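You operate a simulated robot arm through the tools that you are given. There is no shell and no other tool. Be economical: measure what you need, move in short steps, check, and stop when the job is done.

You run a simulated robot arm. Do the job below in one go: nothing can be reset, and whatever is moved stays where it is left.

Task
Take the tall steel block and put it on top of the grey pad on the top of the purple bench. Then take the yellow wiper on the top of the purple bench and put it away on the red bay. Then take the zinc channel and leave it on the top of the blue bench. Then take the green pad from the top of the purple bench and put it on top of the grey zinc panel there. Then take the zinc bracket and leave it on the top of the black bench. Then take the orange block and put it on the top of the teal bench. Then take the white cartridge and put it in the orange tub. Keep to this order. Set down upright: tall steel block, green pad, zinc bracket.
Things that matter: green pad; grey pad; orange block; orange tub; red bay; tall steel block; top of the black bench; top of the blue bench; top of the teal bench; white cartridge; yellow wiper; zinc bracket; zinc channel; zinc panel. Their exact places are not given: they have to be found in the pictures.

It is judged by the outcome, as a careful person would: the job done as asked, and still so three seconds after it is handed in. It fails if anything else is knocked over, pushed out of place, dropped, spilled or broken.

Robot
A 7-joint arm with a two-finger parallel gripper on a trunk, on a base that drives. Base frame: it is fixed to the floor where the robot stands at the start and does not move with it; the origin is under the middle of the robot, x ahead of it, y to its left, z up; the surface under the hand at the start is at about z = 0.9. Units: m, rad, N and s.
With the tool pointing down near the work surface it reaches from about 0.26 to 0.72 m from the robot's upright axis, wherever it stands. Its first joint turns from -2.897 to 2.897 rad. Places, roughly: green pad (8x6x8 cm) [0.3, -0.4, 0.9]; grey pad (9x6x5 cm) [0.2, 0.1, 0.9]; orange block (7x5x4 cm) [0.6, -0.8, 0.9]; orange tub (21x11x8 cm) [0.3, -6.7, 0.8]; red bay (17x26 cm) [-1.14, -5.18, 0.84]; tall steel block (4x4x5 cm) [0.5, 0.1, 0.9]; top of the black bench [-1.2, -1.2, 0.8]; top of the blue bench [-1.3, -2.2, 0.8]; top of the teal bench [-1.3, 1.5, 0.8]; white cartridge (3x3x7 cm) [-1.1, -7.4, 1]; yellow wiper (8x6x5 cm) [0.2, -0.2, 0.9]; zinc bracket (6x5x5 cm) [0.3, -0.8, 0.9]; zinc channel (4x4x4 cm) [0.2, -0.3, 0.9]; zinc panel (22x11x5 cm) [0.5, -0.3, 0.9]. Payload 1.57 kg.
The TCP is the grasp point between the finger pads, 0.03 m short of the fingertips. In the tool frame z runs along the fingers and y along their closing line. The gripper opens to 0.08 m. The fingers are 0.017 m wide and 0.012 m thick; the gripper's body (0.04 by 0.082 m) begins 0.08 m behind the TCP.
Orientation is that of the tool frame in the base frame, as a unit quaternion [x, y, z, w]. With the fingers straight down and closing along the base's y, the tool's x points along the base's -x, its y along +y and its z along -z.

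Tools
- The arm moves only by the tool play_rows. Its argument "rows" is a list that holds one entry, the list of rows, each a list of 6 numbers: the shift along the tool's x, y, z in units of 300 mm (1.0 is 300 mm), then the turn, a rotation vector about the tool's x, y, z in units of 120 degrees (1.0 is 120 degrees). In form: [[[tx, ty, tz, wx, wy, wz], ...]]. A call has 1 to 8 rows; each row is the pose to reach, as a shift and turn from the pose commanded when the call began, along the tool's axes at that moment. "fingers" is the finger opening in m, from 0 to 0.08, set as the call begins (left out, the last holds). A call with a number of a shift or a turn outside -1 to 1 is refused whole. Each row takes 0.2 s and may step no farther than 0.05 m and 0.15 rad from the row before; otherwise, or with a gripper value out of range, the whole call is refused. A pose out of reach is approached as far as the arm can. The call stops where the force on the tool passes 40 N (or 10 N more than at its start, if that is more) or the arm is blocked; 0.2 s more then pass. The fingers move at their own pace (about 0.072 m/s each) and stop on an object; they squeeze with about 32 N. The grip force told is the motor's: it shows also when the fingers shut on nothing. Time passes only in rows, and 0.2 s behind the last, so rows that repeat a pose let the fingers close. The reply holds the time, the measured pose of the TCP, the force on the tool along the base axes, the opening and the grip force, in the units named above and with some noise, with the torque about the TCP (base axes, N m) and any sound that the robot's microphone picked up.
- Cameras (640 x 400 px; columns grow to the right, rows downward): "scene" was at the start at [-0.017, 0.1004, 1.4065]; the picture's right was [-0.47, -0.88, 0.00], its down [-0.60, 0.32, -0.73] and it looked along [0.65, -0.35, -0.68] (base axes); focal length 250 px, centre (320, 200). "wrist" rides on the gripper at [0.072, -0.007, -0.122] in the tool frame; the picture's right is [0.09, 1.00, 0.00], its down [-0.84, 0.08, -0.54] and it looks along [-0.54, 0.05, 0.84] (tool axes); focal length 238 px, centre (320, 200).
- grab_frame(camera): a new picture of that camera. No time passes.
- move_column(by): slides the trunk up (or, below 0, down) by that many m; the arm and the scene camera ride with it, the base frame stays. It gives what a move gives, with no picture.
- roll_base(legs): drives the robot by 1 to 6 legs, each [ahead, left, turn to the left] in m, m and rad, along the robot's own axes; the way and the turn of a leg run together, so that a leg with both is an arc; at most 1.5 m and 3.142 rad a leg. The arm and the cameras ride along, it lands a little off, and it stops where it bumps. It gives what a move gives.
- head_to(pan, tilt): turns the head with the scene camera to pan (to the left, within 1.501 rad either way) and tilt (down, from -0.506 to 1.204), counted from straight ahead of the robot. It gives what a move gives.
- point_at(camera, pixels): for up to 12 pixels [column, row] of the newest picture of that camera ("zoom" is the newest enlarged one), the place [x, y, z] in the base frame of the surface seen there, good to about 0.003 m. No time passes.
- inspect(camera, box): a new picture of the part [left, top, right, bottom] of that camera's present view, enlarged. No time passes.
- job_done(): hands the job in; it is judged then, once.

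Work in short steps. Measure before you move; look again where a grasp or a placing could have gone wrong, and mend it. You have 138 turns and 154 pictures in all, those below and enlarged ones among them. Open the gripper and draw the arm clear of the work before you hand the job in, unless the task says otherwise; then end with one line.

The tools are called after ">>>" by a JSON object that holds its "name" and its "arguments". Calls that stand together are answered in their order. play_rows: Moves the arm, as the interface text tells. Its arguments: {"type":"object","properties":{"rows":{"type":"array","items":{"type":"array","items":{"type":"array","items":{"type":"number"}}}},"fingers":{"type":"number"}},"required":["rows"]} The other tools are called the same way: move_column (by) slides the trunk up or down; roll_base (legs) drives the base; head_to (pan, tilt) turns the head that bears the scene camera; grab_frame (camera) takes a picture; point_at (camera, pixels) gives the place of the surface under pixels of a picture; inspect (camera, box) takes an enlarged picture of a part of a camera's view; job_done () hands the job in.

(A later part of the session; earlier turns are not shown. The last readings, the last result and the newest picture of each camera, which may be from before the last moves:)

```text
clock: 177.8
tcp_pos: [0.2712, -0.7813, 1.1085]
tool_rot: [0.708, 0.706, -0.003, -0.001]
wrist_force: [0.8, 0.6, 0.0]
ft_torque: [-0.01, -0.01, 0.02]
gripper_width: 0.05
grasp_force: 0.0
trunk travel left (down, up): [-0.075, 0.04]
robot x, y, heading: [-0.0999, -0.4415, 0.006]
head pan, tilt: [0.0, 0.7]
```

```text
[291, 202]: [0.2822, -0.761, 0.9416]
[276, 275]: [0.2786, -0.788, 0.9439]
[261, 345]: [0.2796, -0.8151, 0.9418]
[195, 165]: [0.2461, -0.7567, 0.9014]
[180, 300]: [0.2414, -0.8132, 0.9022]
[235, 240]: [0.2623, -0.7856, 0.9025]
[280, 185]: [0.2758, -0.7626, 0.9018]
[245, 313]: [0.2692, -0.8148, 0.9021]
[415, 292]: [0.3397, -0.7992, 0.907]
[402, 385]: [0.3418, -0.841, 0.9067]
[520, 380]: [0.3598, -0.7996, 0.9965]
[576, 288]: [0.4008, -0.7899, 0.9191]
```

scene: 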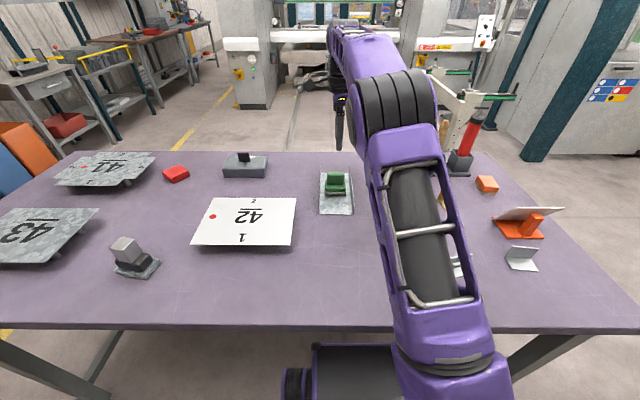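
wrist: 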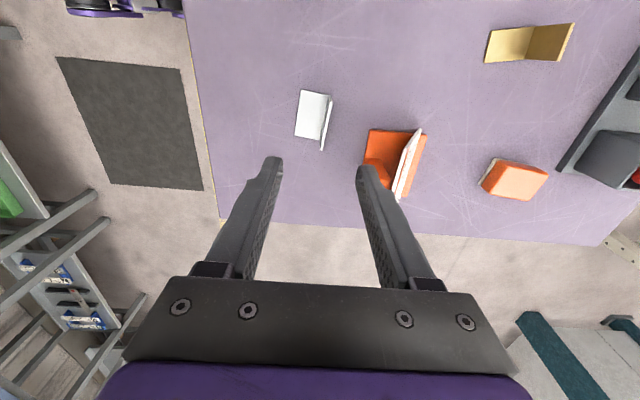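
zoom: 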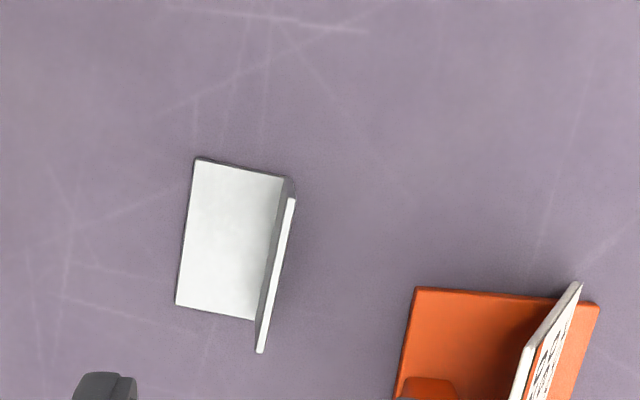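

Leg centre (0.280, −0.788), top 0.943; orange stand begins at x 0.34. Open to 0.04, turn 5°, descend part way and check.

>>> {"name": "play_rows", "arguments": {"rows": [[[-0.022, 0.03, 0.1, 0, 0, 0.04], [-0.022, 0.03, 0.22, 0, 0, 0.04], [-0.022, 0.03, 0.34, 0, 0, 0.04], [-0.022, 0.03, 0.43, 0, 0, 0.04], [-0.022, 0.03, 0.43, 0, 0, 0.04]]], "fingers": 0.04}}

>>> {"name": "grab_frame", "arguments": {"camera": "wrist"}}

```text
clock: 179.1
tcp_pos: [0.2778, -0.7849, 0.981]
tool_rot: [0.737, 0.676, -0.004, -0.002]
wrist_force: [-0.1, 0.4, -0.7]
ft_torque: [-0.01, -0.01, 0.0]
gripper_width: 0.0399
grasp_force: 0.1
trunk travel left (down, up): [-0.075, 0.04]
robot x, y, heading: [-0.1032, -0.4425, 0.01]
head pan, tilt: [0.0, 0.7]
```

```text
90 pictures are left
```

wrist: 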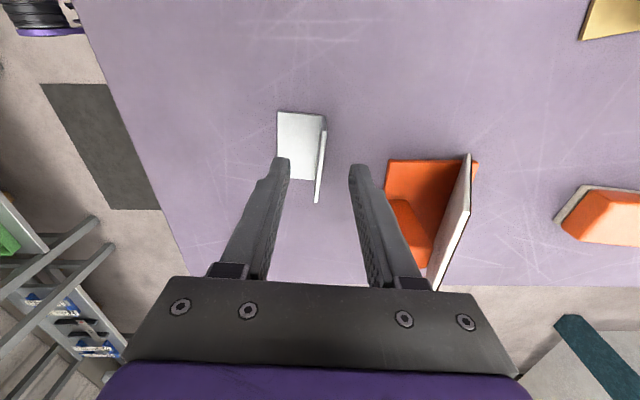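

>>> {"name": "play_rows", "arguments": {"rows": [[[-0.008, 0.005, 0.07, 0, 0, 0], [-0.008, 0.007, 0.132, 0, 0, 0], [-0.008, 0.007, 0.132, 0, 0, 0]]]}}

>>> {"name": "play_rows", "arguments": {"rows": [[[0, 0, 0, 0, 0, 0], [0, 0, 0, 0, 0, 0], [0, 0, 0, 0, 0, 0], [0, 0, 0, 0, 0, 0]]], "fingers": 0.0}}

>>> {"name": "play_rows", "arguments": {"rows": [[[0, 0, -0.06, 0, 0, 0], [0, 0, -0.16, 0, 0, 0], [0, 0, -0.28, 0, 0, 0], [0, 0, -0.42, 0, 0, 0], [0, 0, -0.56, 0, 0, 0]]]}}

>>> {"name": "grab_frame", "arguments": {"camera": "wrist"}}

>>> {"name": "grab_frame", "arguments": {"camera": "scene"}}

```text
clock: 179.8
tcp_pos: [0.2785, -0.79, 0.9417]
tool_rot: [0.737, 0.676, -0.003, -0.001]
wrist_force: [0.0, 0.6, 0.1]
ft_torque: [0.0, 0.03, -0.02]
gripper_width: 0.0401
grasp_force: 0.1
trunk travel left (down, up): [-0.075, 0.04]
robot x, y, heading: [-0.1033, -0.4412, 0.007]
head pan, tilt: [0.0, 0.7]
```

```text
clock: 180.8
tcp_pos: [0.2786, -0.7897, 0.9418]
tool_rot: [0.737, 0.676, -0.003, -0.002]
wrist_force: [0.0, 0.4, 0.4]
ft_torque: [0.0, -0.01, -0.02]
gripper_width: 0.0031
grasp_force: 24.1
trunk travel left (down, up): [-0.075, 0.04]
robot x, y, heading: [-0.1024, -0.4412, 0.01]
head pan, tilt: [0.0, 0.7]
```

```text
clock: 182.1
tcp_pos: [0.281, -0.7899, 1.1102]
tool_rot: [0.737, 0.676, -0.003, -0.002]
wrist_force: [0.6, 0.6, -0.3]
ft_torque: [-0.01, 0.02, 0.03]
gripper_width: 0.0033
grasp_force: 24.2
trunk travel left (down, up): [-0.075, 0.04]
robot x, y, heading: [-0.1046, -0.4476, 0.007]
head pan, tilt: [0.0, 0.7]
```

```text
89 pictures are left
```

wrist: 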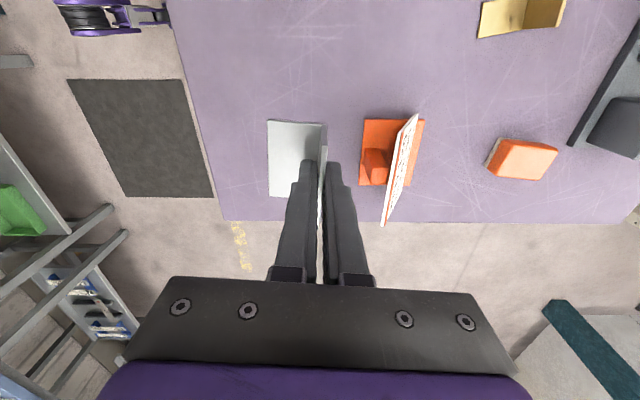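

```text
88 pictures are left
```

scene: 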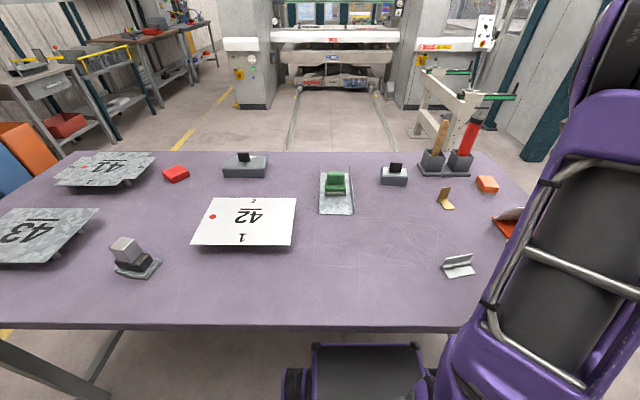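

Bracket held. Swing the arm to the front and drive to the black bench at y≈−1.2.

>>> {"name": "play_rows", "arguments": {"rows": [[[0.12, -0.02, 0, 0, 0, 0], [0.24, -0.02, 0, 0, 0, 0], [0.36, -0.02, 0, 0, 0, 0], [0.48, -0.02, 0, 0, 0, 0], [0.6, -0.02, 0, 0, 0, 0], [0.72, -0.02, 0, 0, 0, 0], [0.86, -0.02, 0, 0, 0, 0], [1.0, -0.02, 0, 0, 0, 0]]]}}

>>> {"name": "roll_base", "arguments": {"legs": [[-0.34, 0, 0], [0, 0, -1.571], [0.75, 0, 0], [0, 0, -1.571]]}}

>>> {"name": "grab_frame", "arguments": {"camera": "scene"}}

>>> {"name": "grab_frame", "arguments": {"camera": "wrist"}}

```text
clock: 183.8
tcp_pos: [0.303, -0.491, 1.1048]
tool_rot: [0.737, 0.676, -0.004, -0.001]
wrist_force: [-0.7, 0.0, -1.1]
ft_torque: [0.01, -0.02, 0.05]
gripper_width: 0.0031
grasp_force: 24.4
trunk travel left (down, up): [-0.075, 0.04]
robot x, y, heading: [-0.1035, -0.4471, 0.01]
head pan, tilt: [0.0, 0.7]
```

```text
clock: 197.4
tcp_pos: [-0.8163, -1.1532, 1.1048]
tool_rot: [-0.69, 0.724, -0.002, 0.003]
wrist_force: [-0.1, 0.8, -0.2]
ft_torque: [-0.01, -0.02, -0.02]
gripper_width: 0.0034
grasp_force: 24.3
trunk travel left (down, up): [-0.075, 0.04]
robot x, y, heading: [-0.4073, -1.18, -3.094]
head pan, tilt: [0.0, 0.7]
```

```text
87 pictures are left
```

scene: 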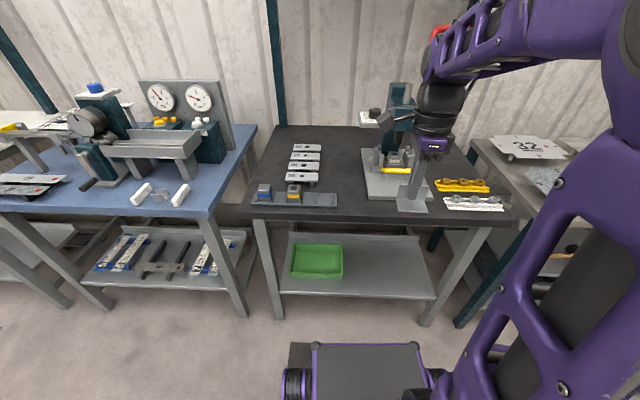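

```text
86 pictures are left
```

wrist: 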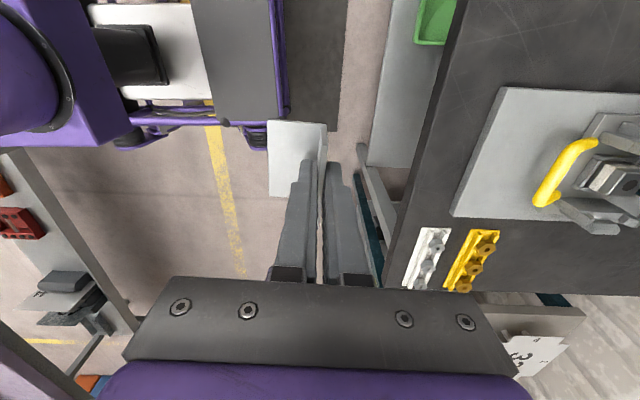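

Free area on the black bench around (345,185), left of the press plate. Measure.

>>> {"name": "point_at", "arguments": {"camera": "scene", "pixels": [[345, 180], [345, 205], [337, 195], [318, 178], [368, 196], [362, 176], [340, 160], [345, 140], [350, 212], [372, 112], [390, 85], [400, 165]]}}

>>> {"name": "inspect", "arguments": {"camera": "scene", "box": [240, 80, 480, 230]}}

```text
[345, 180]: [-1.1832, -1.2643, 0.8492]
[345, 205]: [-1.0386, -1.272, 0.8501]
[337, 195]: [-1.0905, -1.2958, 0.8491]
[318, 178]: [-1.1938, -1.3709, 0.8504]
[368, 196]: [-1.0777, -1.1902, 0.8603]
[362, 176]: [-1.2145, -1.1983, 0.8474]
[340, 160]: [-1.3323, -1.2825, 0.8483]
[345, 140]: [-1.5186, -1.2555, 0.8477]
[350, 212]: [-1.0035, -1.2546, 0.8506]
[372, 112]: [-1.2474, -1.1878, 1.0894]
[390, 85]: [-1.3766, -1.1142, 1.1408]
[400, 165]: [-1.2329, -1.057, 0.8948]
```

```text
2.67 times, centred on (360, 155) of scene
```

zoom: 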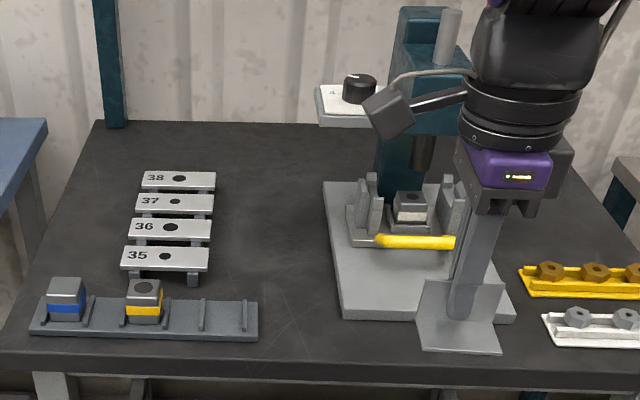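

>>> {"name": "point_at", "arguments": {"camera": "zoom", "pixels": [[255, 300], [256, 335], [322, 185], [345, 315], [335, 260], [208, 258], [210, 270], [318, 95], [322, 120], [370, 125], [290, 280]]}}

```text
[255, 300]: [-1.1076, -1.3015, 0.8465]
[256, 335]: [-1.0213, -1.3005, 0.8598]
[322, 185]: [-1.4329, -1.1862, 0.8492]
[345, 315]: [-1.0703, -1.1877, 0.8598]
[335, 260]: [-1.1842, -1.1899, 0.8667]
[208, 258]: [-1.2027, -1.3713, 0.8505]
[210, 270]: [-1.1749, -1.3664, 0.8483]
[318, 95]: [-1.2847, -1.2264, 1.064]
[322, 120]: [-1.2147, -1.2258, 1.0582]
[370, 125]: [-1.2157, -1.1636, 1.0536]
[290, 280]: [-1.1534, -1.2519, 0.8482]
```

Target: leg at (−1.11, −1.246), gap y −1.30…−1.19. Drive 0.1 m closer, then move y first, then x.

>>> {"name": "roll_base", "arguments": {"legs": [[0.1, 0, 0]]}}

>>> {"name": "play_rows", "arguments": {"rows": [[[0.12, 0, 0, 0, 0, 0], [0.24, 0.05, 0, 0, 0, 0], [0.341, 0.15, 0, 0, 0, 0], [0.341, 0.28, 0, 0, 0, 0], [0.341, 0.4, 0, 0, 0, 0], [0.341, 0.52, 0, 0, 0, 0], [0.341, 0.62, 0, 0, 0, 0], [0.341, 0.62, 0, 0, 0, 0]]]}}

>>> {"name": "grab_frame", "arguments": {"camera": "wrist"}}

>>> {"name": "grab_frame", "arguments": {"camera": "scene"}}

```text
clock: 198.6
tcp_pos: [-0.9166, -1.1581, 1.1044]
tool_rot: [-0.69, 0.724, -0.002, 0.004]
wrist_force: [-0.5, -0.6, -0.3]
ft_torque: [0.02, -0.03, -0.02]
gripper_width: 0.0032
grasp_force: 24.2
trunk travel left (down, up): [-0.075, 0.04]
robot x, y, heading: [-0.5093, -1.1898, -3.093]
head pan, tilt: [0.0, 0.7]
```

```text
clock: 200.4
tcp_pos: [-1.1092, -1.2533, 1.103]
tool_rot: [-0.69, 0.723, -0.002, 0.003]
wrist_force: [0.4, -0.1, -0.6]
ft_torque: [0.02, 0.0, 0.04]
gripper_width: 0.0031
grasp_force: 24.3
trunk travel left (down, up): [-0.075, 0.04]
robot x, y, heading: [-0.5067, -1.1914, -3.096]
head pan, tilt: [0.0, 0.7]
```

```text
84 pictures are left
```

wrist: 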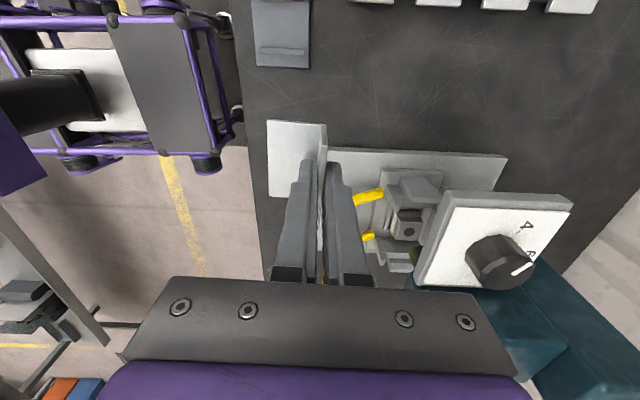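

```text
83 pictures are left
```

scene: 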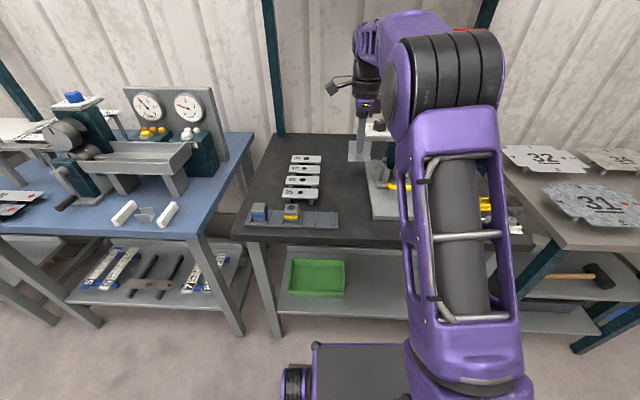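

Lower towards the bench, shifting y by +6 mm.

>>> {"name": "play_rows", "arguments": {"rows": [[[-0.02, 0, 0.12, 0, 0, 0], [-0.02, 0, 0.24, 0, 0, 0], [-0.02, 0, 0.36, 0, 0, 0], [-0.02, 0, 0.48, 0, 0, 0], [-0.02, 0, 0.6, 0, 0, 0], [-0.02, 0, 0.665, 0, 0, 0], [-0.02, 0, 0.665, 0, 0, 0]]]}}

>>> {"name": "grab_frame", "arguments": {"camera": "wrist"}}

>>> {"name": "inspect", "arguments": {"camera": "scene", "box": [240, 110, 440, 250]}}

```text
clock: 202.0
tcp_pos: [-1.1031, -1.2443, 0.9019]
tool_rot: [-0.69, 0.724, -0.002, 0.003]
wrist_force: [0.1, 0.4, -0.9]
ft_torque: [-0.03, 0.03, 0.02]
gripper_width: 0.0032
grasp_force: 24.1
trunk travel left (down, up): [-0.075, 0.04]
robot x, y, heading: [-0.5108, -1.1908, -3.091]
head pan, tilt: [0.0, 0.7]
```

```text
82 pictures are left
```

wrist: 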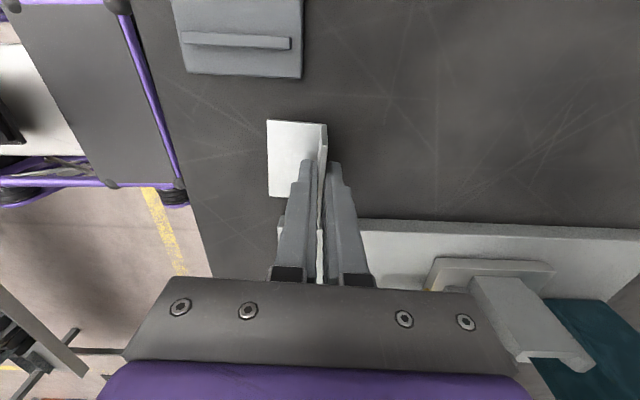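

```text
2.86 times, centred on (340, 180) of scene
```

zoom: 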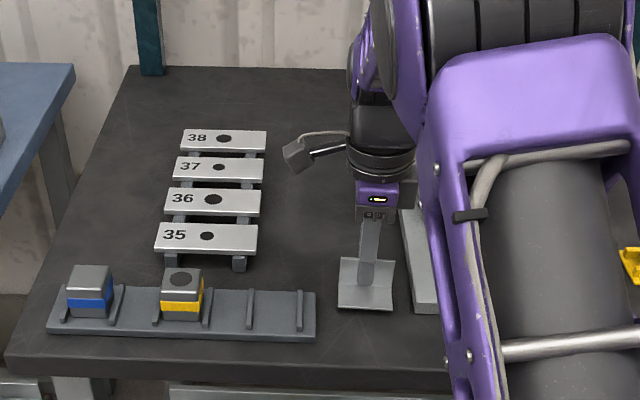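

Clear on both sides. Fine lowering to contact.

>>> {"name": "play_rows", "arguments": {"rows": [[[0, 0, 0.016, 0, 0, 0], [0, 0, 0.028, 0, 0, 0], [0, 0, 0.035, 0, 0, 0], [0, 0, 0.041, 0, 0, 0], [0, 0, 0.041, 0, 0, 0]]]}}

```text
clock: 203.2
tcp_pos: [-1.1034, -1.2448, 0.891]
tool_rot: [-0.69, 0.724, -0.001, 0.003]
wrist_force: [0.6, 0.5, 2.8]
ft_torque: [0.07, -0.05, -0.01]
gripper_width: 0.0033
grasp_force: 24.9
trunk travel left (down, up): [-0.075, 0.04]
robot x, y, heading: [-0.507, -1.1909, -3.096]
head pan, tilt: [0.0, 0.7]
```

Contact (~3 N). Release with a small opening, rise.

>>> {"name": "play_rows", "arguments": {"rows": [[[0, 0, 0.002, 0, 0, 0], [0, 0, 0.002, 0, 0, 0], [0, 0, 0.002, 0, 0, 0]]], "fingers": 0.04}}

>>> {"name": "play_rows", "arguments": {"rows": [[[0, 0, -0.1, 0, 0, 0], [0, 0, -0.24, 0, 0, 0], [0, 0, -0.38, 0, 0, 0], [0, 0, -0.52, 0, 0, 0], [0, 0, -0.68, 0, 0, 0]]]}}

>>> {"name": "grab_frame", "arguments": {"camera": "wrist"}}

```text
clock: 204.0
tcp_pos: [-1.1044, -1.2448, 0.89]
tool_rot: [-0.69, 0.724, -0.002, 0.003]
wrist_force: [0.1, -0.4, 0.0]
ft_torque: [-0.03, 0.01, 0.0]
gripper_width: 0.0401
grasp_force: 0.1
trunk travel left (down, up): [-0.075, 0.04]
robot x, y, heading: [-0.5092, -1.19, -3.094]
head pan, tilt: [0.0, 0.7]
```

```text
clock: 205.2
tcp_pos: [-1.1039, -1.2451, 1.0947]
tool_rot: [-0.691, 0.723, -0.002, 0.003]
wrist_force: [-0.5, -0.2, -0.1]
ft_torque: [0.02, -0.04, -0.03]
gripper_width: 0.0401
grasp_force: 0.1
trunk travel left (down, up): [-0.075, 0.04]
robot x, y, heading: [-0.5079, -1.191, -3.1]
head pan, tilt: [0.0, 0.7]
```

```text
80 pictures are left
```

wrist: 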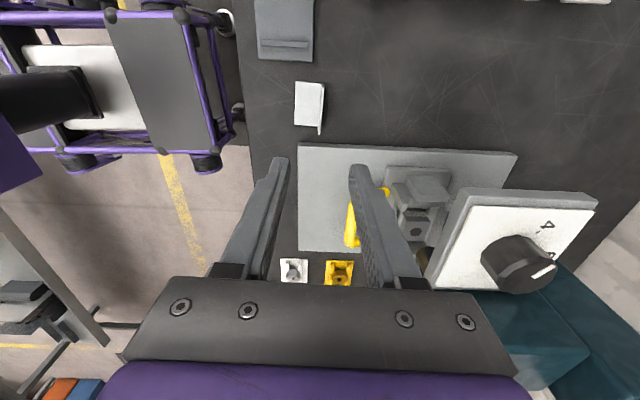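

Bracket stands upright. Retract and go back to the purple bench for the orange block.

>>> {"name": "play_rows", "arguments": {"rows": [[[0, -0.15, 0, 0, 0, 0], [0, -0.3, 0, 0, 0, 0], [0, -0.45, 0, 0, 0, 0], [0, -0.6, 0, 0, 0, 0], [0, -0.7, 0, 0, 0, 0]]]}}

>>> {"name": "roll_base", "arguments": {"legs": [[-0.05, 0, 0], [0, 0, -1.612], [0.62, 0, 0], [0, 0, -1.571]]}}

>>> {"name": "head_to", "arguments": {"pan": -0.1, "tilt": 0.6}}

>>> {"name": "grab_frame", "arguments": {"camera": "scene"}}

```text
clock: 206.4
tcp_pos: [-0.893, -1.2535, 1.0942]
tool_rot: [-0.689, 0.724, -0.003, 0.007]
wrist_force: [-0.4, 0.2, 0.5]
ft_torque: [-0.02, -0.03, 0.01]
gripper_width: 0.04
grasp_force: 0.0
trunk travel left (down, up): [-0.075, 0.04]
robot x, y, heading: [-0.505, -1.1912, -3.097]
head pan, tilt: [0.0, 0.7]
```

```text
clock: 218.4
tcp_pos: [-0.0831, -0.5316, 1.0961]
tool_rot: [0.745, 0.668, -0.003, -0.002]
wrist_force: [1.0, -0.8, -0.1]
ft_torque: [0.0, 0.03, -0.01]
gripper_width: 0.0401
grasp_force: 0.0
trunk travel left (down, up): [-0.075, 0.04]
robot x, y, heading: [-0.4695, -0.5748, -0.01]
head pan, tilt: [0.0, 0.7]
```

```text
clock: 219.1
tcp_pos: [-0.0833, -0.5325, 1.0966]
tool_rot: [0.743, 0.669, -0.002, -0.002]
wrist_force: [-0.3, 1.0, 0.2]
ft_torque: [-0.01, 0.0, -0.01]
gripper_width: 0.0402
grasp_force: 0.1
trunk travel left (down, up): [-0.075, 0.04]
robot x, y, heading: [-0.4712, -0.574, -0.012]
head pan, tilt: [-0.099, 0.6]
```

```text
79 pictures are left
```

scene: 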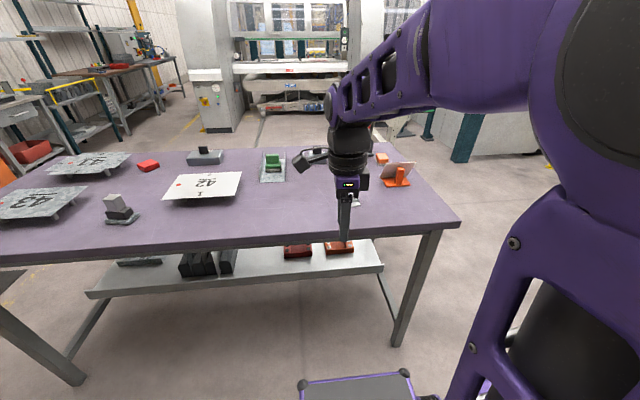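

>>> {"name": "roll_base", "arguments": {"legs": [[0.43, 0, 0]]}}

>>> {"name": "head_to", "arguments": {"pan": -0.3, "tilt": 0.7}}

>>> {"name": "grab_frame", "arguments": {"camera": "wrist"}}

>>> {"name": "grab_frame", "arguments": {"camera": "scene"}}

```text
clock: 221.8
tcp_pos: [0.3544, -0.5441, 1.0975]
tool_rot: [0.747, 0.665, -0.003, -0.002]
wrist_force: [0.0, 0.1, -0.3]
ft_torque: [-0.02, -0.01, 0.02]
gripper_width: 0.0402
grasp_force: 0.1
trunk travel left (down, up): [-0.075, 0.04]
robot x, y, heading: [-0.0344, -0.5802, -0.02]
head pan, tilt: [-0.099, 0.6]
```

```text
clock: 222.5
tcp_pos: [0.3541, -0.5422, 1.0966]
tool_rot: [0.746, 0.665, -0.002, -0.002]
wrist_force: [-0.5, -1.2, 0.4]
ft_torque: [0.0, 0.0, 0.04]
gripper_width: 0.0398
grasp_force: 0.0
trunk travel left (down, up): [-0.075, 0.04]
robot x, y, heading: [-0.0363, -0.5798, -0.023]
head pan, tilt: [-0.3, 0.7]
```

```text
78 pictures are left
```

wrist: 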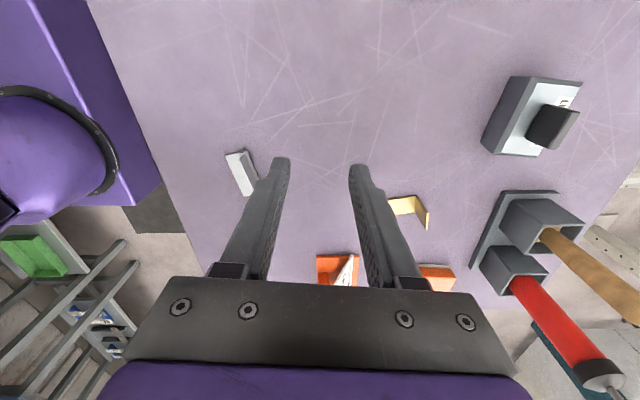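

```text
77 pictures are left
```

scene: 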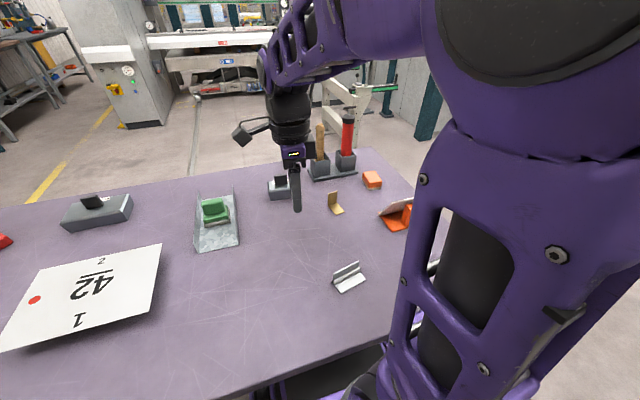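

>>> {"name": "inspect", "arguments": {"camera": "scene", "box": [300, 100, 430, 240]}}

>>> {"name": "point_at", "arguments": {"camera": "zoom", "pixels": [[290, 325], [325, 320], [305, 355], [345, 350], [315, 338], [320, 370], [215, 100], [210, 60], [95, 90], [420, 420], [215, 250]]}}

>>> {"name": "inspect", "arguments": {"camera": "scene", "box": [350, 160, 420, 235]}}

```text
2.86 times, centred on (365, 170) of scene
```

zoom: 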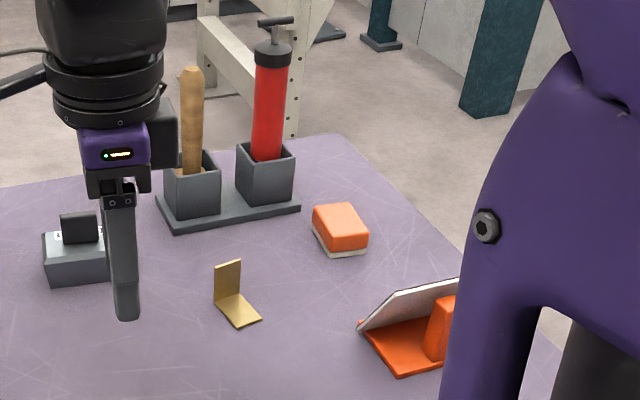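

```text
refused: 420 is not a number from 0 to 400
```

```text
5.33 times, centred on (385, 198) of scene
```

zoom: 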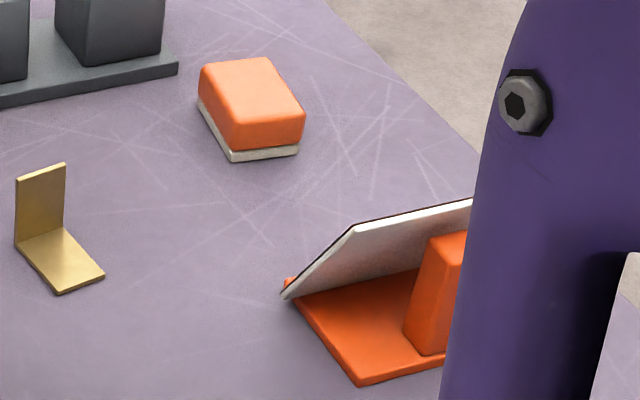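

>>> {"name": "point_at", "arguments": {"camera": "zoom", "pixels": [[205, 68], [265, 62], [297, 110], [233, 122], [250, 90], [232, 158], [296, 150], [170, 70], [40, 180], [350, 235], [290, 290], [465, 205]]}}

>>> {"name": "inspect", "arguments": {"camera": "scene", "box": [300, 100, 400, 190]}}

>>> {"name": "point_at", "arguments": {"camera": "zoom", "pixels": [[315, 85], [310, 200], [310, 65], [120, 130], [300, 340]]}}

```text
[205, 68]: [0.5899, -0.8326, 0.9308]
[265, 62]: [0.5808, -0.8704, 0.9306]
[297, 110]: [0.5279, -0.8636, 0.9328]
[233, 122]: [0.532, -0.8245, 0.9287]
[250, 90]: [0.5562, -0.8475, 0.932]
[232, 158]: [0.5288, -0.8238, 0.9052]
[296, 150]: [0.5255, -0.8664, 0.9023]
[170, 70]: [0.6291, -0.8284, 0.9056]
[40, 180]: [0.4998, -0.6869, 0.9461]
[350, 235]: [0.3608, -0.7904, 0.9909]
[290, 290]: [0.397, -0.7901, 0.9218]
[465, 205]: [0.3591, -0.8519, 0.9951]
```

```text
4.44 times, centred on (350, 145) of scene
```

zoom: 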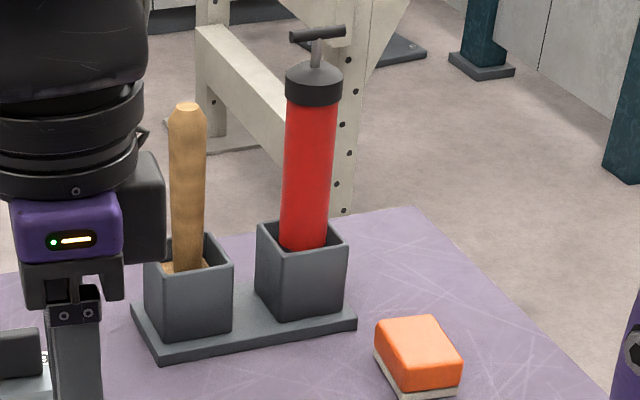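

```text
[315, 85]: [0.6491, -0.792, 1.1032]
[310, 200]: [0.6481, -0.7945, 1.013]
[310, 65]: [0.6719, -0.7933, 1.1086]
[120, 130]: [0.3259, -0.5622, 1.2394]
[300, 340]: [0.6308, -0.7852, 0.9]
```

Orange block: centre (0.558, −0.848), top 0.932, short axis ≈ y turned −7.5°. Red canister stands at (0.66, −0.79), so I approach from the stand side while turning the gripper −89°.

>>> {"name": "play_rows", "arguments": {"rows": [[[-0.107, 0.012, -0.02, 0, 0, -0.065], [-0.215, 0.025, -0.04, 0, 0, -0.13], [-0.322, 0.037, -0.06, 0, 0, -0.195], [-0.43, 0.05, -0.06, 0, 0, -0.26], [-0.537, 0.062, -0.06, 0, 0, -0.325], [-0.645, 0.075, -0.06, 0, 0, -0.39], [-0.752, 0.087, -0.06, 0, 0, -0.455], [-0.86, 0.1, -0.06, 0, 0, -0.52]]], "fingers": 0.075}}

>>> {"name": "play_rows", "arguments": {"rows": [[[0, 0, 0, 0, 0, -0.06], [0, 0, 0, 0, 0, -0.12], [0, 0, 0, 0, 0, -0.18], [0, 0, 0, 0, 0, -0.222], [0, 0, 0, 0, 0, -0.222]]]}}

>>> {"name": "grab_frame", "arguments": {"camera": "wrist"}}

>>> {"name": "grab_frame", "arguments": {"camera": "scene"}}

```text
clock: 224.3
tcp_pos: [0.3534, -0.8019, 1.1161]
tool_rot: [0.293, 0.956, -0.001, -0.004]
wrist_force: [-0.9, 0.0, 0.0]
ft_torque: [-0.01, 0.03, 0.0]
gripper_width: 0.0752
grasp_force: 0.1
trunk travel left (down, up): [-0.075, 0.04]
robot x, y, heading: [-0.0352, -0.5774, -0.024]
head pan, tilt: [-0.3, 0.7]
```

```text
clock: 225.5
tcp_pos: [0.3534, -0.8028, 1.116]
tool_rot: [0.065, 0.998, 0.0, -0.004]
wrist_force: [-0.1, 0.0, -0.2]
ft_torque: [-0.01, -0.01, -0.02]
gripper_width: 0.0751
grasp_force: 0.1
trunk travel left (down, up): [-0.075, 0.04]
robot x, y, heading: [-0.0329, -0.5784, -0.021]
head pan, tilt: [-0.3, 0.7]
```

```text
73 pictures are left
```

wrist: 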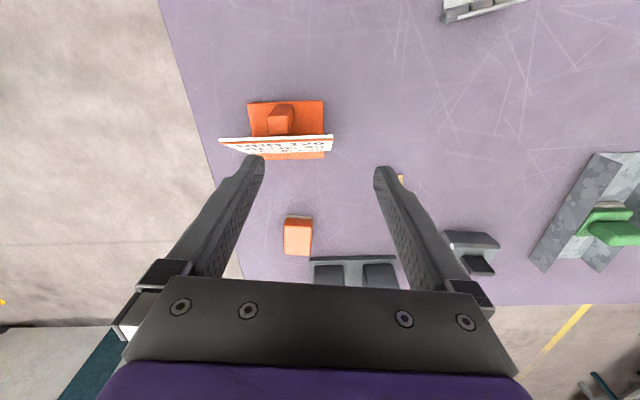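

```text
72 pictures are left
```

scene: 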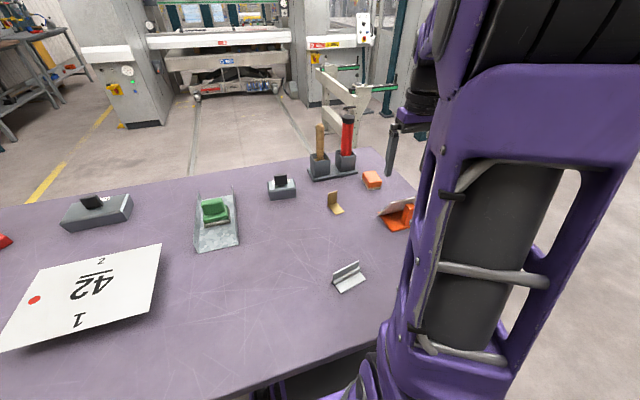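

>>> {"name": "play_rows", "arguments": {"rows": [[[-0.12, -0.06, 0, 0, 0, 0], [-0.24, -0.06, 0, 0, 0, 0], [-0.36, -0.06, 0, 0, 0, 0], [-0.48, -0.06, 0, 0, 0, 0], [-0.6, -0.06, 0, 0, 0, 0], [-0.697, -0.06, 0, 0, 0, 0], [-0.697, -0.06, 0.12, 0, 0, 0], [-0.697, -0.06, 0.12, 0, 0, 0]]]}}

>>> {"name": "grab_frame", "arguments": {"camera": "wrist"}}

```text
clock: 227.3
tcp_pos: [0.5598, -0.8472, 1.0785]
tool_rot: [0.067, 0.998, -0.002, -0.003]
wrist_force: [-0.5, -0.6, 1.1]
ft_torque: [-0.01, 0.0, -0.02]
gripper_width: 0.0746
grasp_force: 0.0
trunk travel left (down, up): [-0.075, 0.04]
robot x, y, heading: [-0.0359, -0.5829, -0.021]
head pan, tilt: [-0.3, 0.7]
```

```text
71 pictures are left
```

wrist: 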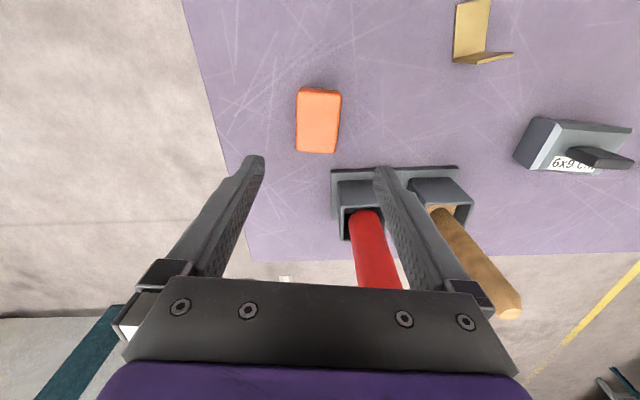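

Block at (319,120) is centred, canister clear. Descend to 0.936, grip.

>>> {"name": "play_rows", "arguments": {"rows": [[[0, 0, 0.12, 0, 0, 0], [0, 0, 0.24, 0, 0, 0], [0, 0, 0.36, 0, 0, 0], [0, 0, 0.44, 0, 0, 0], [0, 0, 0.475, 0, 0, 0], [0, 0, 0.475, 0, 0, 0]]]}}

>>> {"name": "grab_frame", "arguments": {"camera": "wrist"}}

```text
clock: 228.7
tcp_pos: [0.5591, -0.8465, 0.935]
tool_rot: [0.066, 0.998, -0.002, -0.003]
wrist_force: [-0.6, -0.2, -0.7]
ft_torque: [0.02, 0.01, 0.01]
gripper_width: 0.0751
grasp_force: 0.2
trunk travel left (down, up): [-0.075, 0.04]
robot x, y, heading: [-0.0321, -0.5818, -0.019]
head pan, tilt: [-0.3, 0.7]
```

```text
70 pictures are left
```

wrist: 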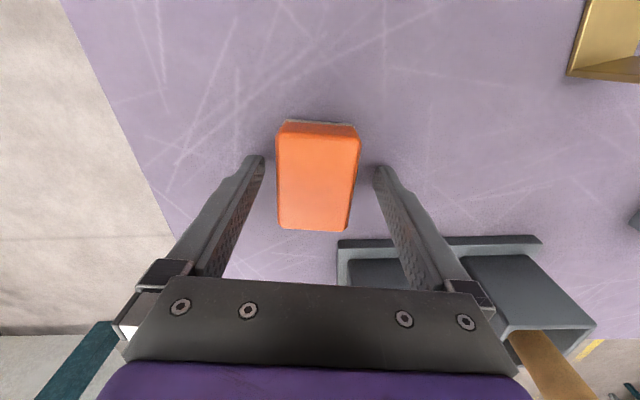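

>>> {"name": "play_rows", "arguments": {"rows": [[[0, 0, 0, 0, 0, 0], [0, 0, 0, 0, 0, 0], [0, 0, 0, 0, 0, 0], [0, 0, 0, 0, 0, 0]]], "fingers": 0.0}}

>>> {"name": "play_rows", "arguments": {"rows": [[[0, 0, -0.08, 0, 0, 0], [0, 0, -0.2, 0, 0, 0], [0, 0, -0.34, 0, 0, 0], [0, 0, -0.48, 0, 0, 0], [0, 0, -0.6, 0, 0, 0], [0, 0, -0.6, 0, 0, 0]]]}}

>>> {"name": "grab_frame", "arguments": {"camera": "wrist"}}

```text
clock: 229.7
tcp_pos: [0.5589, -0.8464, 0.9354]
tool_rot: [0.066, 0.998, -0.001, -0.003]
wrist_force: [0.0, -0.4, -0.1]
ft_torque: [0.02, 0.0, -0.01]
gripper_width: 0.0471
grasp_force: 32.2
trunk travel left (down, up): [-0.075, 0.04]
robot x, y, heading: [-0.0347, -0.5791, -0.016]
head pan, tilt: [-0.3, 0.7]
```

```text
clock: 231.1
tcp_pos: [0.5609, -0.8462, 1.1144]
tool_rot: [0.066, 0.998, -0.002, -0.003]
wrist_force: [0.7, 0.0, -0.3]
ft_torque: [-0.03, 0.0, -0.03]
gripper_width: 0.0475
grasp_force: 32.3
trunk travel left (down, up): [-0.075, 0.04]
robot x, y, heading: [-0.0335, -0.5804, -0.02]
head pan, tilt: [-0.3, 0.7]
```

```text
69 pictures are left
```

wrist: 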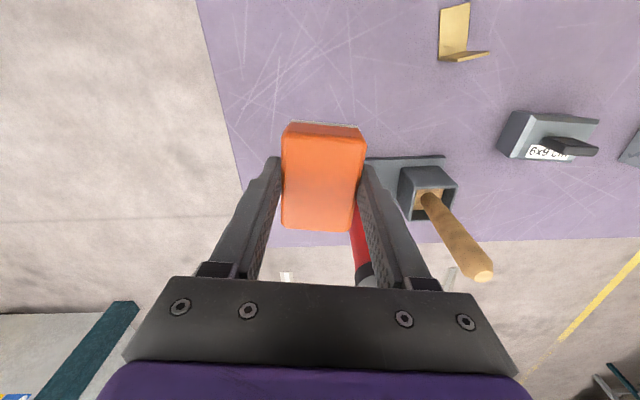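

Held. Retract, back out and turn towards +y to look before driving.

>>> {"name": "play_rows", "arguments": {"rows": [[[0.15, 0, 0, 0, 0, 0], [0.3, 0, 0, 0, 0, 0], [0.45, 0, 0, 0, 0, 0], [0.58, 0.06, 0, 0, 0, 0], [0.68, 0.16, 0, 0, 0, 0], [0.78, 0.27, 0, 0, 0, 0], [0.842, 0.4, 0, 0, 0, 0], [0.842, 0.528, 0, 0, 0, 0]]]}}

>>> {"name": "roll_base", "arguments": {"legs": [[-0.42, 0, 0], [0, 0, 1.59]]}}

>>> {"name": "head_to", "arguments": {"pan": 0.3, "tilt": 0.4}}

>>> {"name": "grab_frame", "arguments": {"camera": "scene"}}

```text
clock: 232.9
tcp_pos: [0.3272, -0.6602, 1.1167]
tool_rot: [0.066, 0.998, -0.001, -0.004]
wrist_force: [0.1, 0.4, -0.7]
ft_torque: [0.02, 0.0, 0.03]
gripper_width: 0.0473
grasp_force: 32.5
trunk travel left (down, up): [-0.075, 0.04]
robot x, y, heading: [-0.0351, -0.5788, -0.02]
head pan, tilt: [-0.3, 0.7]
```

```text
clock: 239.5
tcp_pos: [-0.3999, -0.2063, 1.1156]
tool_rot: [-0.676, 0.737, -0.004, -0.001]
wrist_force: [0.3, -0.4, -0.8]
ft_torque: [-0.02, 0.0, -0.03]
gripper_width: 0.047
grasp_force: 32.6
trunk travel left (down, up): [-0.075, 0.04]
robot x, y, heading: [-0.4615, -0.5698, 1.598]
head pan, tilt: [-0.3, 0.7]
```

```text
clock: 240.5
tcp_pos: [-0.4004, -0.2056, 1.1155]
tool_rot: [-0.676, 0.737, -0.004, -0.003]
wrist_force: [0.4, -0.1, -0.9]
ft_torque: [-0.01, 0.04, -0.05]
gripper_width: 0.0471
grasp_force: 32.1
trunk travel left (down, up): [-0.075, 0.04]
robot x, y, heading: [-0.4595, -0.5734, 1.597]
head pan, tilt: [0.3, 0.4]
```

```text
68 pictures are left
```

scene: 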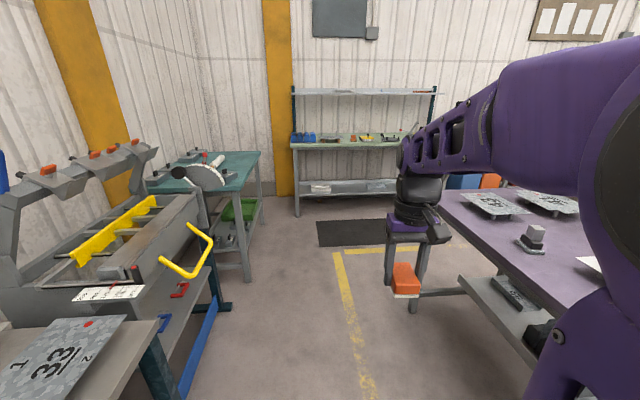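

Teal bench is at (225,170); a jig with a yellow handle protrudes at (195,260). Measure.

>>> {"name": "point_at", "arguments": {"camera": "scene", "pixels": [[210, 240], [205, 275], [220, 175], [240, 165], [236, 188], [258, 155], [205, 180], [215, 165], [120, 295], [185, 320], [345, 255], [195, 155]]}}

>>> {"name": "inspect", "arguments": {"camera": "scene", "box": [130, 130, 290, 250]}}

```text
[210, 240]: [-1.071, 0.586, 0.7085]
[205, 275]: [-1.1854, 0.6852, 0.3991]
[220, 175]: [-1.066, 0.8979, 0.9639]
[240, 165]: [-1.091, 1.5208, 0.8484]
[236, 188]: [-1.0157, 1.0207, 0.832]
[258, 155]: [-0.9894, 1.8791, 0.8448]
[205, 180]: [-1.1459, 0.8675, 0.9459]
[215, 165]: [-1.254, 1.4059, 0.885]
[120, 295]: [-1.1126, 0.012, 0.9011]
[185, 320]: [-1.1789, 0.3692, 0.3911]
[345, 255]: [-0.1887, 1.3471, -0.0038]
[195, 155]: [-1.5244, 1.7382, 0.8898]
```

```text
3.33 times, centred on (210, 190) of scene
```

zoom: 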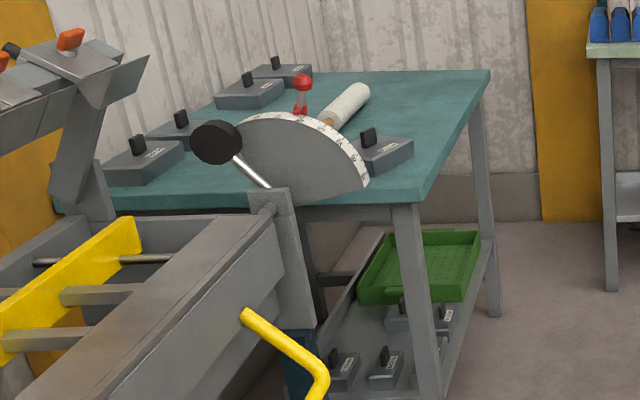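

Teal bench top z≈0.848 with free front area near (−1.09, 1.52). Drive there.

>>> {"name": "roll_base", "arguments": {"legs": [[0, 0, -0.03], [1.05, 0, 0], [1.05, 0, 0], [0, 0, 1.571]]}}

>>> {"name": "head_to", "arguments": {"pan": 0.2, "tilt": 0.7}}

>>> {"name": "grab_frame", "arguments": {"camera": "scene"}}

>>> {"name": "grab_frame", "arguments": {"camera": "wrist"}}

```text
clock: 255.4
tcp_pos: [-0.8301, 1.6019, 1.1152]
tool_rot: [0.999, -0.039, 0.004, 0.0]
wrist_force: [0.2, -0.4, 0.0]
ft_torque: [0.0, 0.03, -0.01]
gripper_width: 0.0468
grasp_force: 32.1
trunk travel left (down, up): [-0.075, 0.04]
robot x, y, heading: [-0.4654, 1.5415, -3.111]
head pan, tilt: [0.3, 0.4]
```

```text
clock: 256.2
tcp_pos: [-0.8314, 1.6016, 1.1127]
tool_rot: [0.999, -0.038, 0.008, 0.0]
wrist_force: [-0.9, -0.1, -1.7]
ft_torque: [0.0, 0.02, 0.04]
gripper_width: 0.047
grasp_force: 31.7
trunk travel left (down, up): [-0.075, 0.04]
robot x, y, heading: [-0.4616, 1.5434, -3.107]
head pan, tilt: [0.201, 0.7]
```

```text
66 pictures are left
```

scene: 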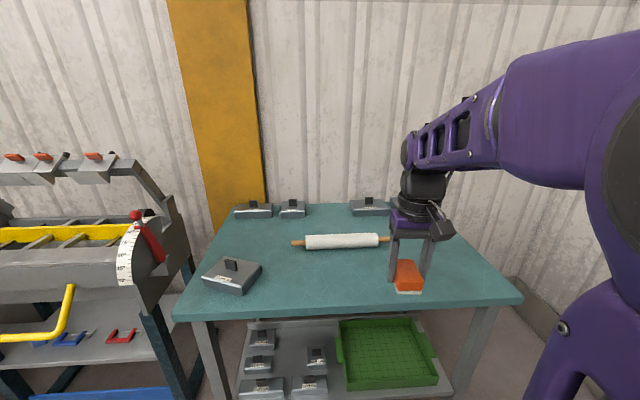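

```text
65 pictures are left
```

wrist: 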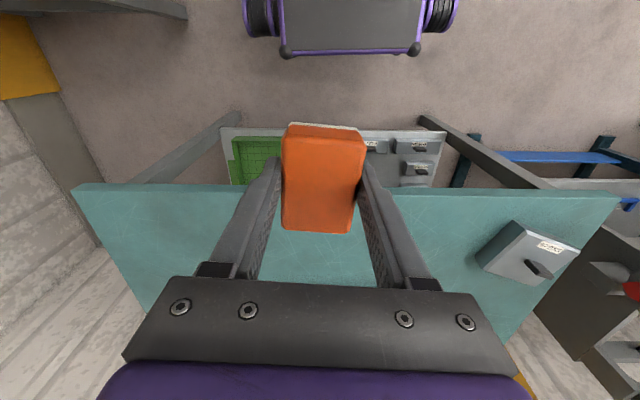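

>>> {"name": "point_at", "arguments": {"camera": "scene", "pixels": [[340, 280], [340, 300], [340, 250], [380, 290], [310, 275], [290, 280], [260, 275], [430, 280]]}}

```text
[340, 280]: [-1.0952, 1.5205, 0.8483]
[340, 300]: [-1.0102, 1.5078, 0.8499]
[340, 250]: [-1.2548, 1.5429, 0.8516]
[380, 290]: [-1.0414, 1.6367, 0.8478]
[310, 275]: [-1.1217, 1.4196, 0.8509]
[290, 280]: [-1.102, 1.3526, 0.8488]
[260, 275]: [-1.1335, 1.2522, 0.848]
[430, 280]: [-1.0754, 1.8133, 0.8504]
```

Place at about (−1.09, 1.57). Move over.

>>> {"name": "play_rows", "arguments": {"rows": [[[-0.12, 0.03, 0, 0, 0, 0], [-0.25, 0.06, 0, 0, 0, 0], [-0.38, 0.09, 0, 0, 0, 0], [-0.51, 0.12, 0, 0, 0, 0], [-0.64, 0.15, 0, 0, 0, 0], [-0.76, 0.168, 0, 0, 0, 0], [-0.856, 0.168, 0, 0, 0, 0], [-0.856, 0.168, 0, 0, 0, 0]]]}}

>>> {"name": "play_rows", "arguments": {"rows": [[[0, 0, 0.14, 0, 0, 0], [0, 0, 0.28, 0, 0, 0], [0, 0, 0.42, 0, 0, 0], [0, 0, 0.56, 0, 0, 0], [0, 0, 0.68, 0, 0, 0], [0, 0, 0.72, 0, 0, 0], [0, 0, 0.72, 0, 0, 0]]]}}

>>> {"name": "grab_frame", "arguments": {"camera": "scene"}}

```text
clock: 258.0
tcp_pos: [-1.0904, 1.5734, 1.1109]
tool_rot: [0.999, -0.039, 0.004, -0.001]
wrist_force: [0.6, -0.5, -0.7]
ft_torque: [-0.01, 0.0, 0.01]
gripper_width: 0.0472
grasp_force: 31.7
trunk travel left (down, up): [-0.075, 0.04]
robot x, y, heading: [-0.465, 1.5447, -3.108]
head pan, tilt: [0.201, 0.7]
```

```text
clock: 259.6
tcp_pos: [-1.0905, 1.5744, 0.8971]
tool_rot: [0.999, -0.039, 0.004, -0.002]
wrist_force: [0.1, 0.2, -1.0]
ft_torque: [0.01, 0.01, -0.03]
gripper_width: 0.0473
grasp_force: 32.1
trunk travel left (down, up): [-0.075, 0.04]
robot x, y, heading: [-0.4659, 1.5461, -3.108]
head pan, tilt: [0.201, 0.7]
```

```text
64 pictures are left
```

scene: 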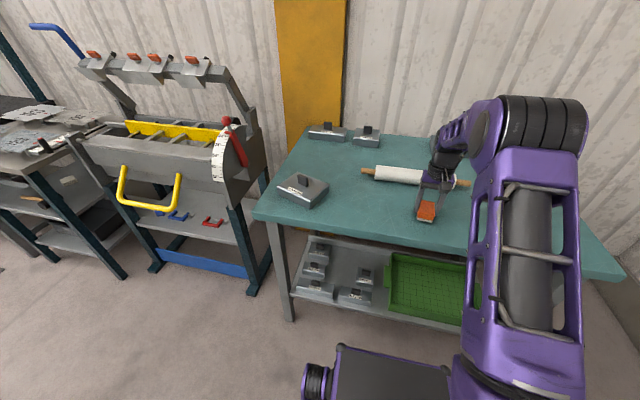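

>>> {"name": "play_rows", "arguments": {"rows": [[[0, 0, 0.025, 0, 0, 0], [0, 0, 0.037, 0, 0, 0], [0, 0, 0.043, 0, 0, 0], [0, 0, 0.048, 0, 0, 0], [0, 0, 0.048, 0, 0, 0]]]}}

```text
clock: 260.8
tcp_pos: [-1.089, 1.5727, 0.8859]
tool_rot: [0.999, -0.04, 0.002, -0.001]
wrist_force: [-4.2, 0.3, 18.7]
ft_torque: [-0.16, -0.32, -0.03]
gripper_width: 0.0471
grasp_force: 32.0
trunk travel left (down, up): [-0.075, 0.04]
robot x, y, heading: [-0.4672, 1.5407, -3.106]
head pan, tilt: [0.201, 0.7]
```

Firm contact. Back off a hair, release, rise.

>>> {"name": "play_rows", "arguments": {"rows": [[[0, 0, -0.007, 0, 0, 0], [0, 0, -0.007, 0, 0, 0], [0, 0, -0.007, 0, 0, 0]]], "fingers": 0.075}}

>>> {"name": "play_rows", "arguments": {"rows": [[[0, 0, -0.08, 0, 0, 0], [0, 0, -0.22, 0, 0, 0], [0, 0, -0.36, 0, 0, 0], [0, 0, -0.5, 0, 0, 0], [0, 0, -0.64, 0, 0, 0], [0, 0, -0.72, 0, 0, 0]]]}}

>>> {"name": "grab_frame", "arguments": {"camera": "wrist"}}

```text
clock: 261.6
tcp_pos: [-1.089, 1.5704, 0.8859]
tool_rot: [0.999, -0.039, 0.005, -0.001]
wrist_force: [-0.5, -0.3, 0.6]
ft_torque: [0.03, 0.02, 0.04]
gripper_width: 0.0748
grasp_force: 0.1
trunk travel left (down, up): [-0.075, 0.04]
robot x, y, heading: [-0.4683, 1.5425, -3.108]
head pan, tilt: [0.201, 0.7]
```

```text
clock: 263.0
tcp_pos: [-1.0895, 1.573, 1.1023]
tool_rot: [0.999, -0.039, 0.004, 0.0]
wrist_force: [0.7, 0.2, -0.2]
ft_torque: [0.04, 0.01, 0.0]
gripper_width: 0.075
grasp_force: 0.0
trunk travel left (down, up): [-0.075, 0.04]
robot x, y, heading: [-0.4663, 1.5428, -3.111]
head pan, tilt: [0.201, 0.7]
```

```text
63 pictures are left
```

wrist: 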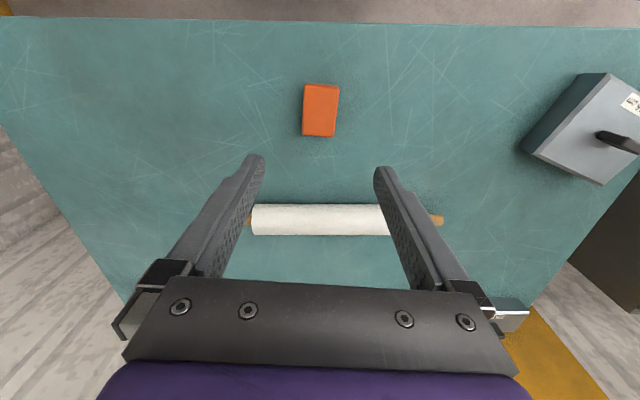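

Orange block is on the teal bench. Retract and drive down the aisle towards y≈−7.4.

>>> {"name": "play_rows", "arguments": {"rows": [[[0.15, 0, 0, 0, 0, 0], [0.3, 0, 0, 0, 0, 0], [0.45, 0, 0, 0, 0, 0], [0.6, 0, 0, 0, 0, 0], [0.72, 0, 0, 0, 0, 0], [0.8, 0, 0, 0, 0, 0]]]}}

>>> {"name": "roll_base", "arguments": {"legs": [[0, 0, 1.54], [1.5, 0, 0], [1.5, 0, 0]]}}

>>> {"name": "head_to", "arguments": {"pan": 0.0, "tilt": 0.4}}

```text
clock: 264.4
tcp_pos: [-0.8491, 1.5526, 1.1007]
tool_rot: [0.999, -0.038, 0.009, -0.002]
wrist_force: [-0.5, -0.3, 0.3]
ft_torque: [0.02, 0.03, 0.04]
gripper_width: 0.0751
grasp_force: 0.0
trunk travel left (down, up): [-0.075, 0.04]
robot x, y, heading: [-0.4658, 1.5437, -3.108]
head pan, tilt: [0.201, 0.7]
```

```text
clock: 282.4
tcp_pos: [-0.301, -1.7771, 1.1036]
tool_rot: [0.726, 0.688, 0.003, -0.004]
wrist_force: [-0.1, -0.4, -1.1]
ft_torque: [-0.01, -0.01, -0.01]
gripper_width: 0.0751
grasp_force: 0.0
trunk travel left (down, up): [-0.075, 0.04]
robot x, y, heading: [-0.2979, -1.3949, -1.512]
head pan, tilt: [0.201, 0.7]
```

```text
clock: 283.2
tcp_pos: [-0.3006, -1.779, 1.1047]
tool_rot: [0.726, 0.687, 0.002, -0.004]
wrist_force: [0.5, 0.9, 0.5]
ft_torque: [0.03, -0.03, -0.02]
gripper_width: 0.075
grasp_force: 0.0
trunk travel left (down, up): [-0.075, 0.04]
robot x, y, heading: [-0.3001, -1.3975, -1.516]
head pan, tilt: [0.0, 0.4]
```

>>> {"name": "roll_base", "arguments": {"legs": [[0, 0, -0.1], [1.5, 0, 0], [1.5, 0, 0]]}}

>>> {"name": "grab_frame", "arguments": {"camera": "scene"}}

```text
clock: 298.0
tcp_pos: [-0.4161, -4.7296, 1.1025]
tool_rot: [0.751, 0.66, 0.003, -0.005]
wrist_force: [0.3, -0.2, 0.2]
ft_torque: [0.02, 0.02, 0.0]
gripper_width: 0.0749
grasp_force: 0.0
trunk travel left (down, up): [-0.075, 0.04]
robot x, y, heading: [-0.3791, -4.3472, -1.593]
head pan, tilt: [0.0, 0.4]
```

```text
62 pictures are left
```

scene: 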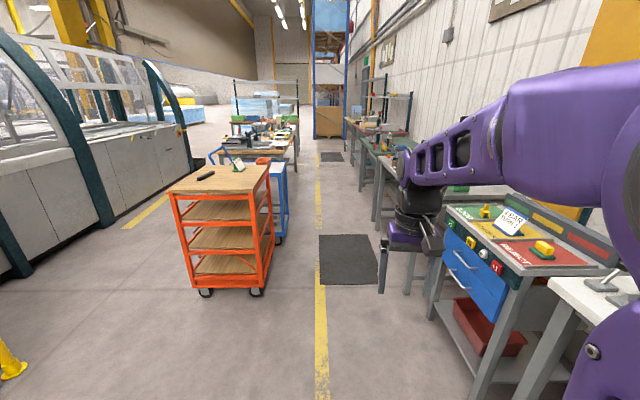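

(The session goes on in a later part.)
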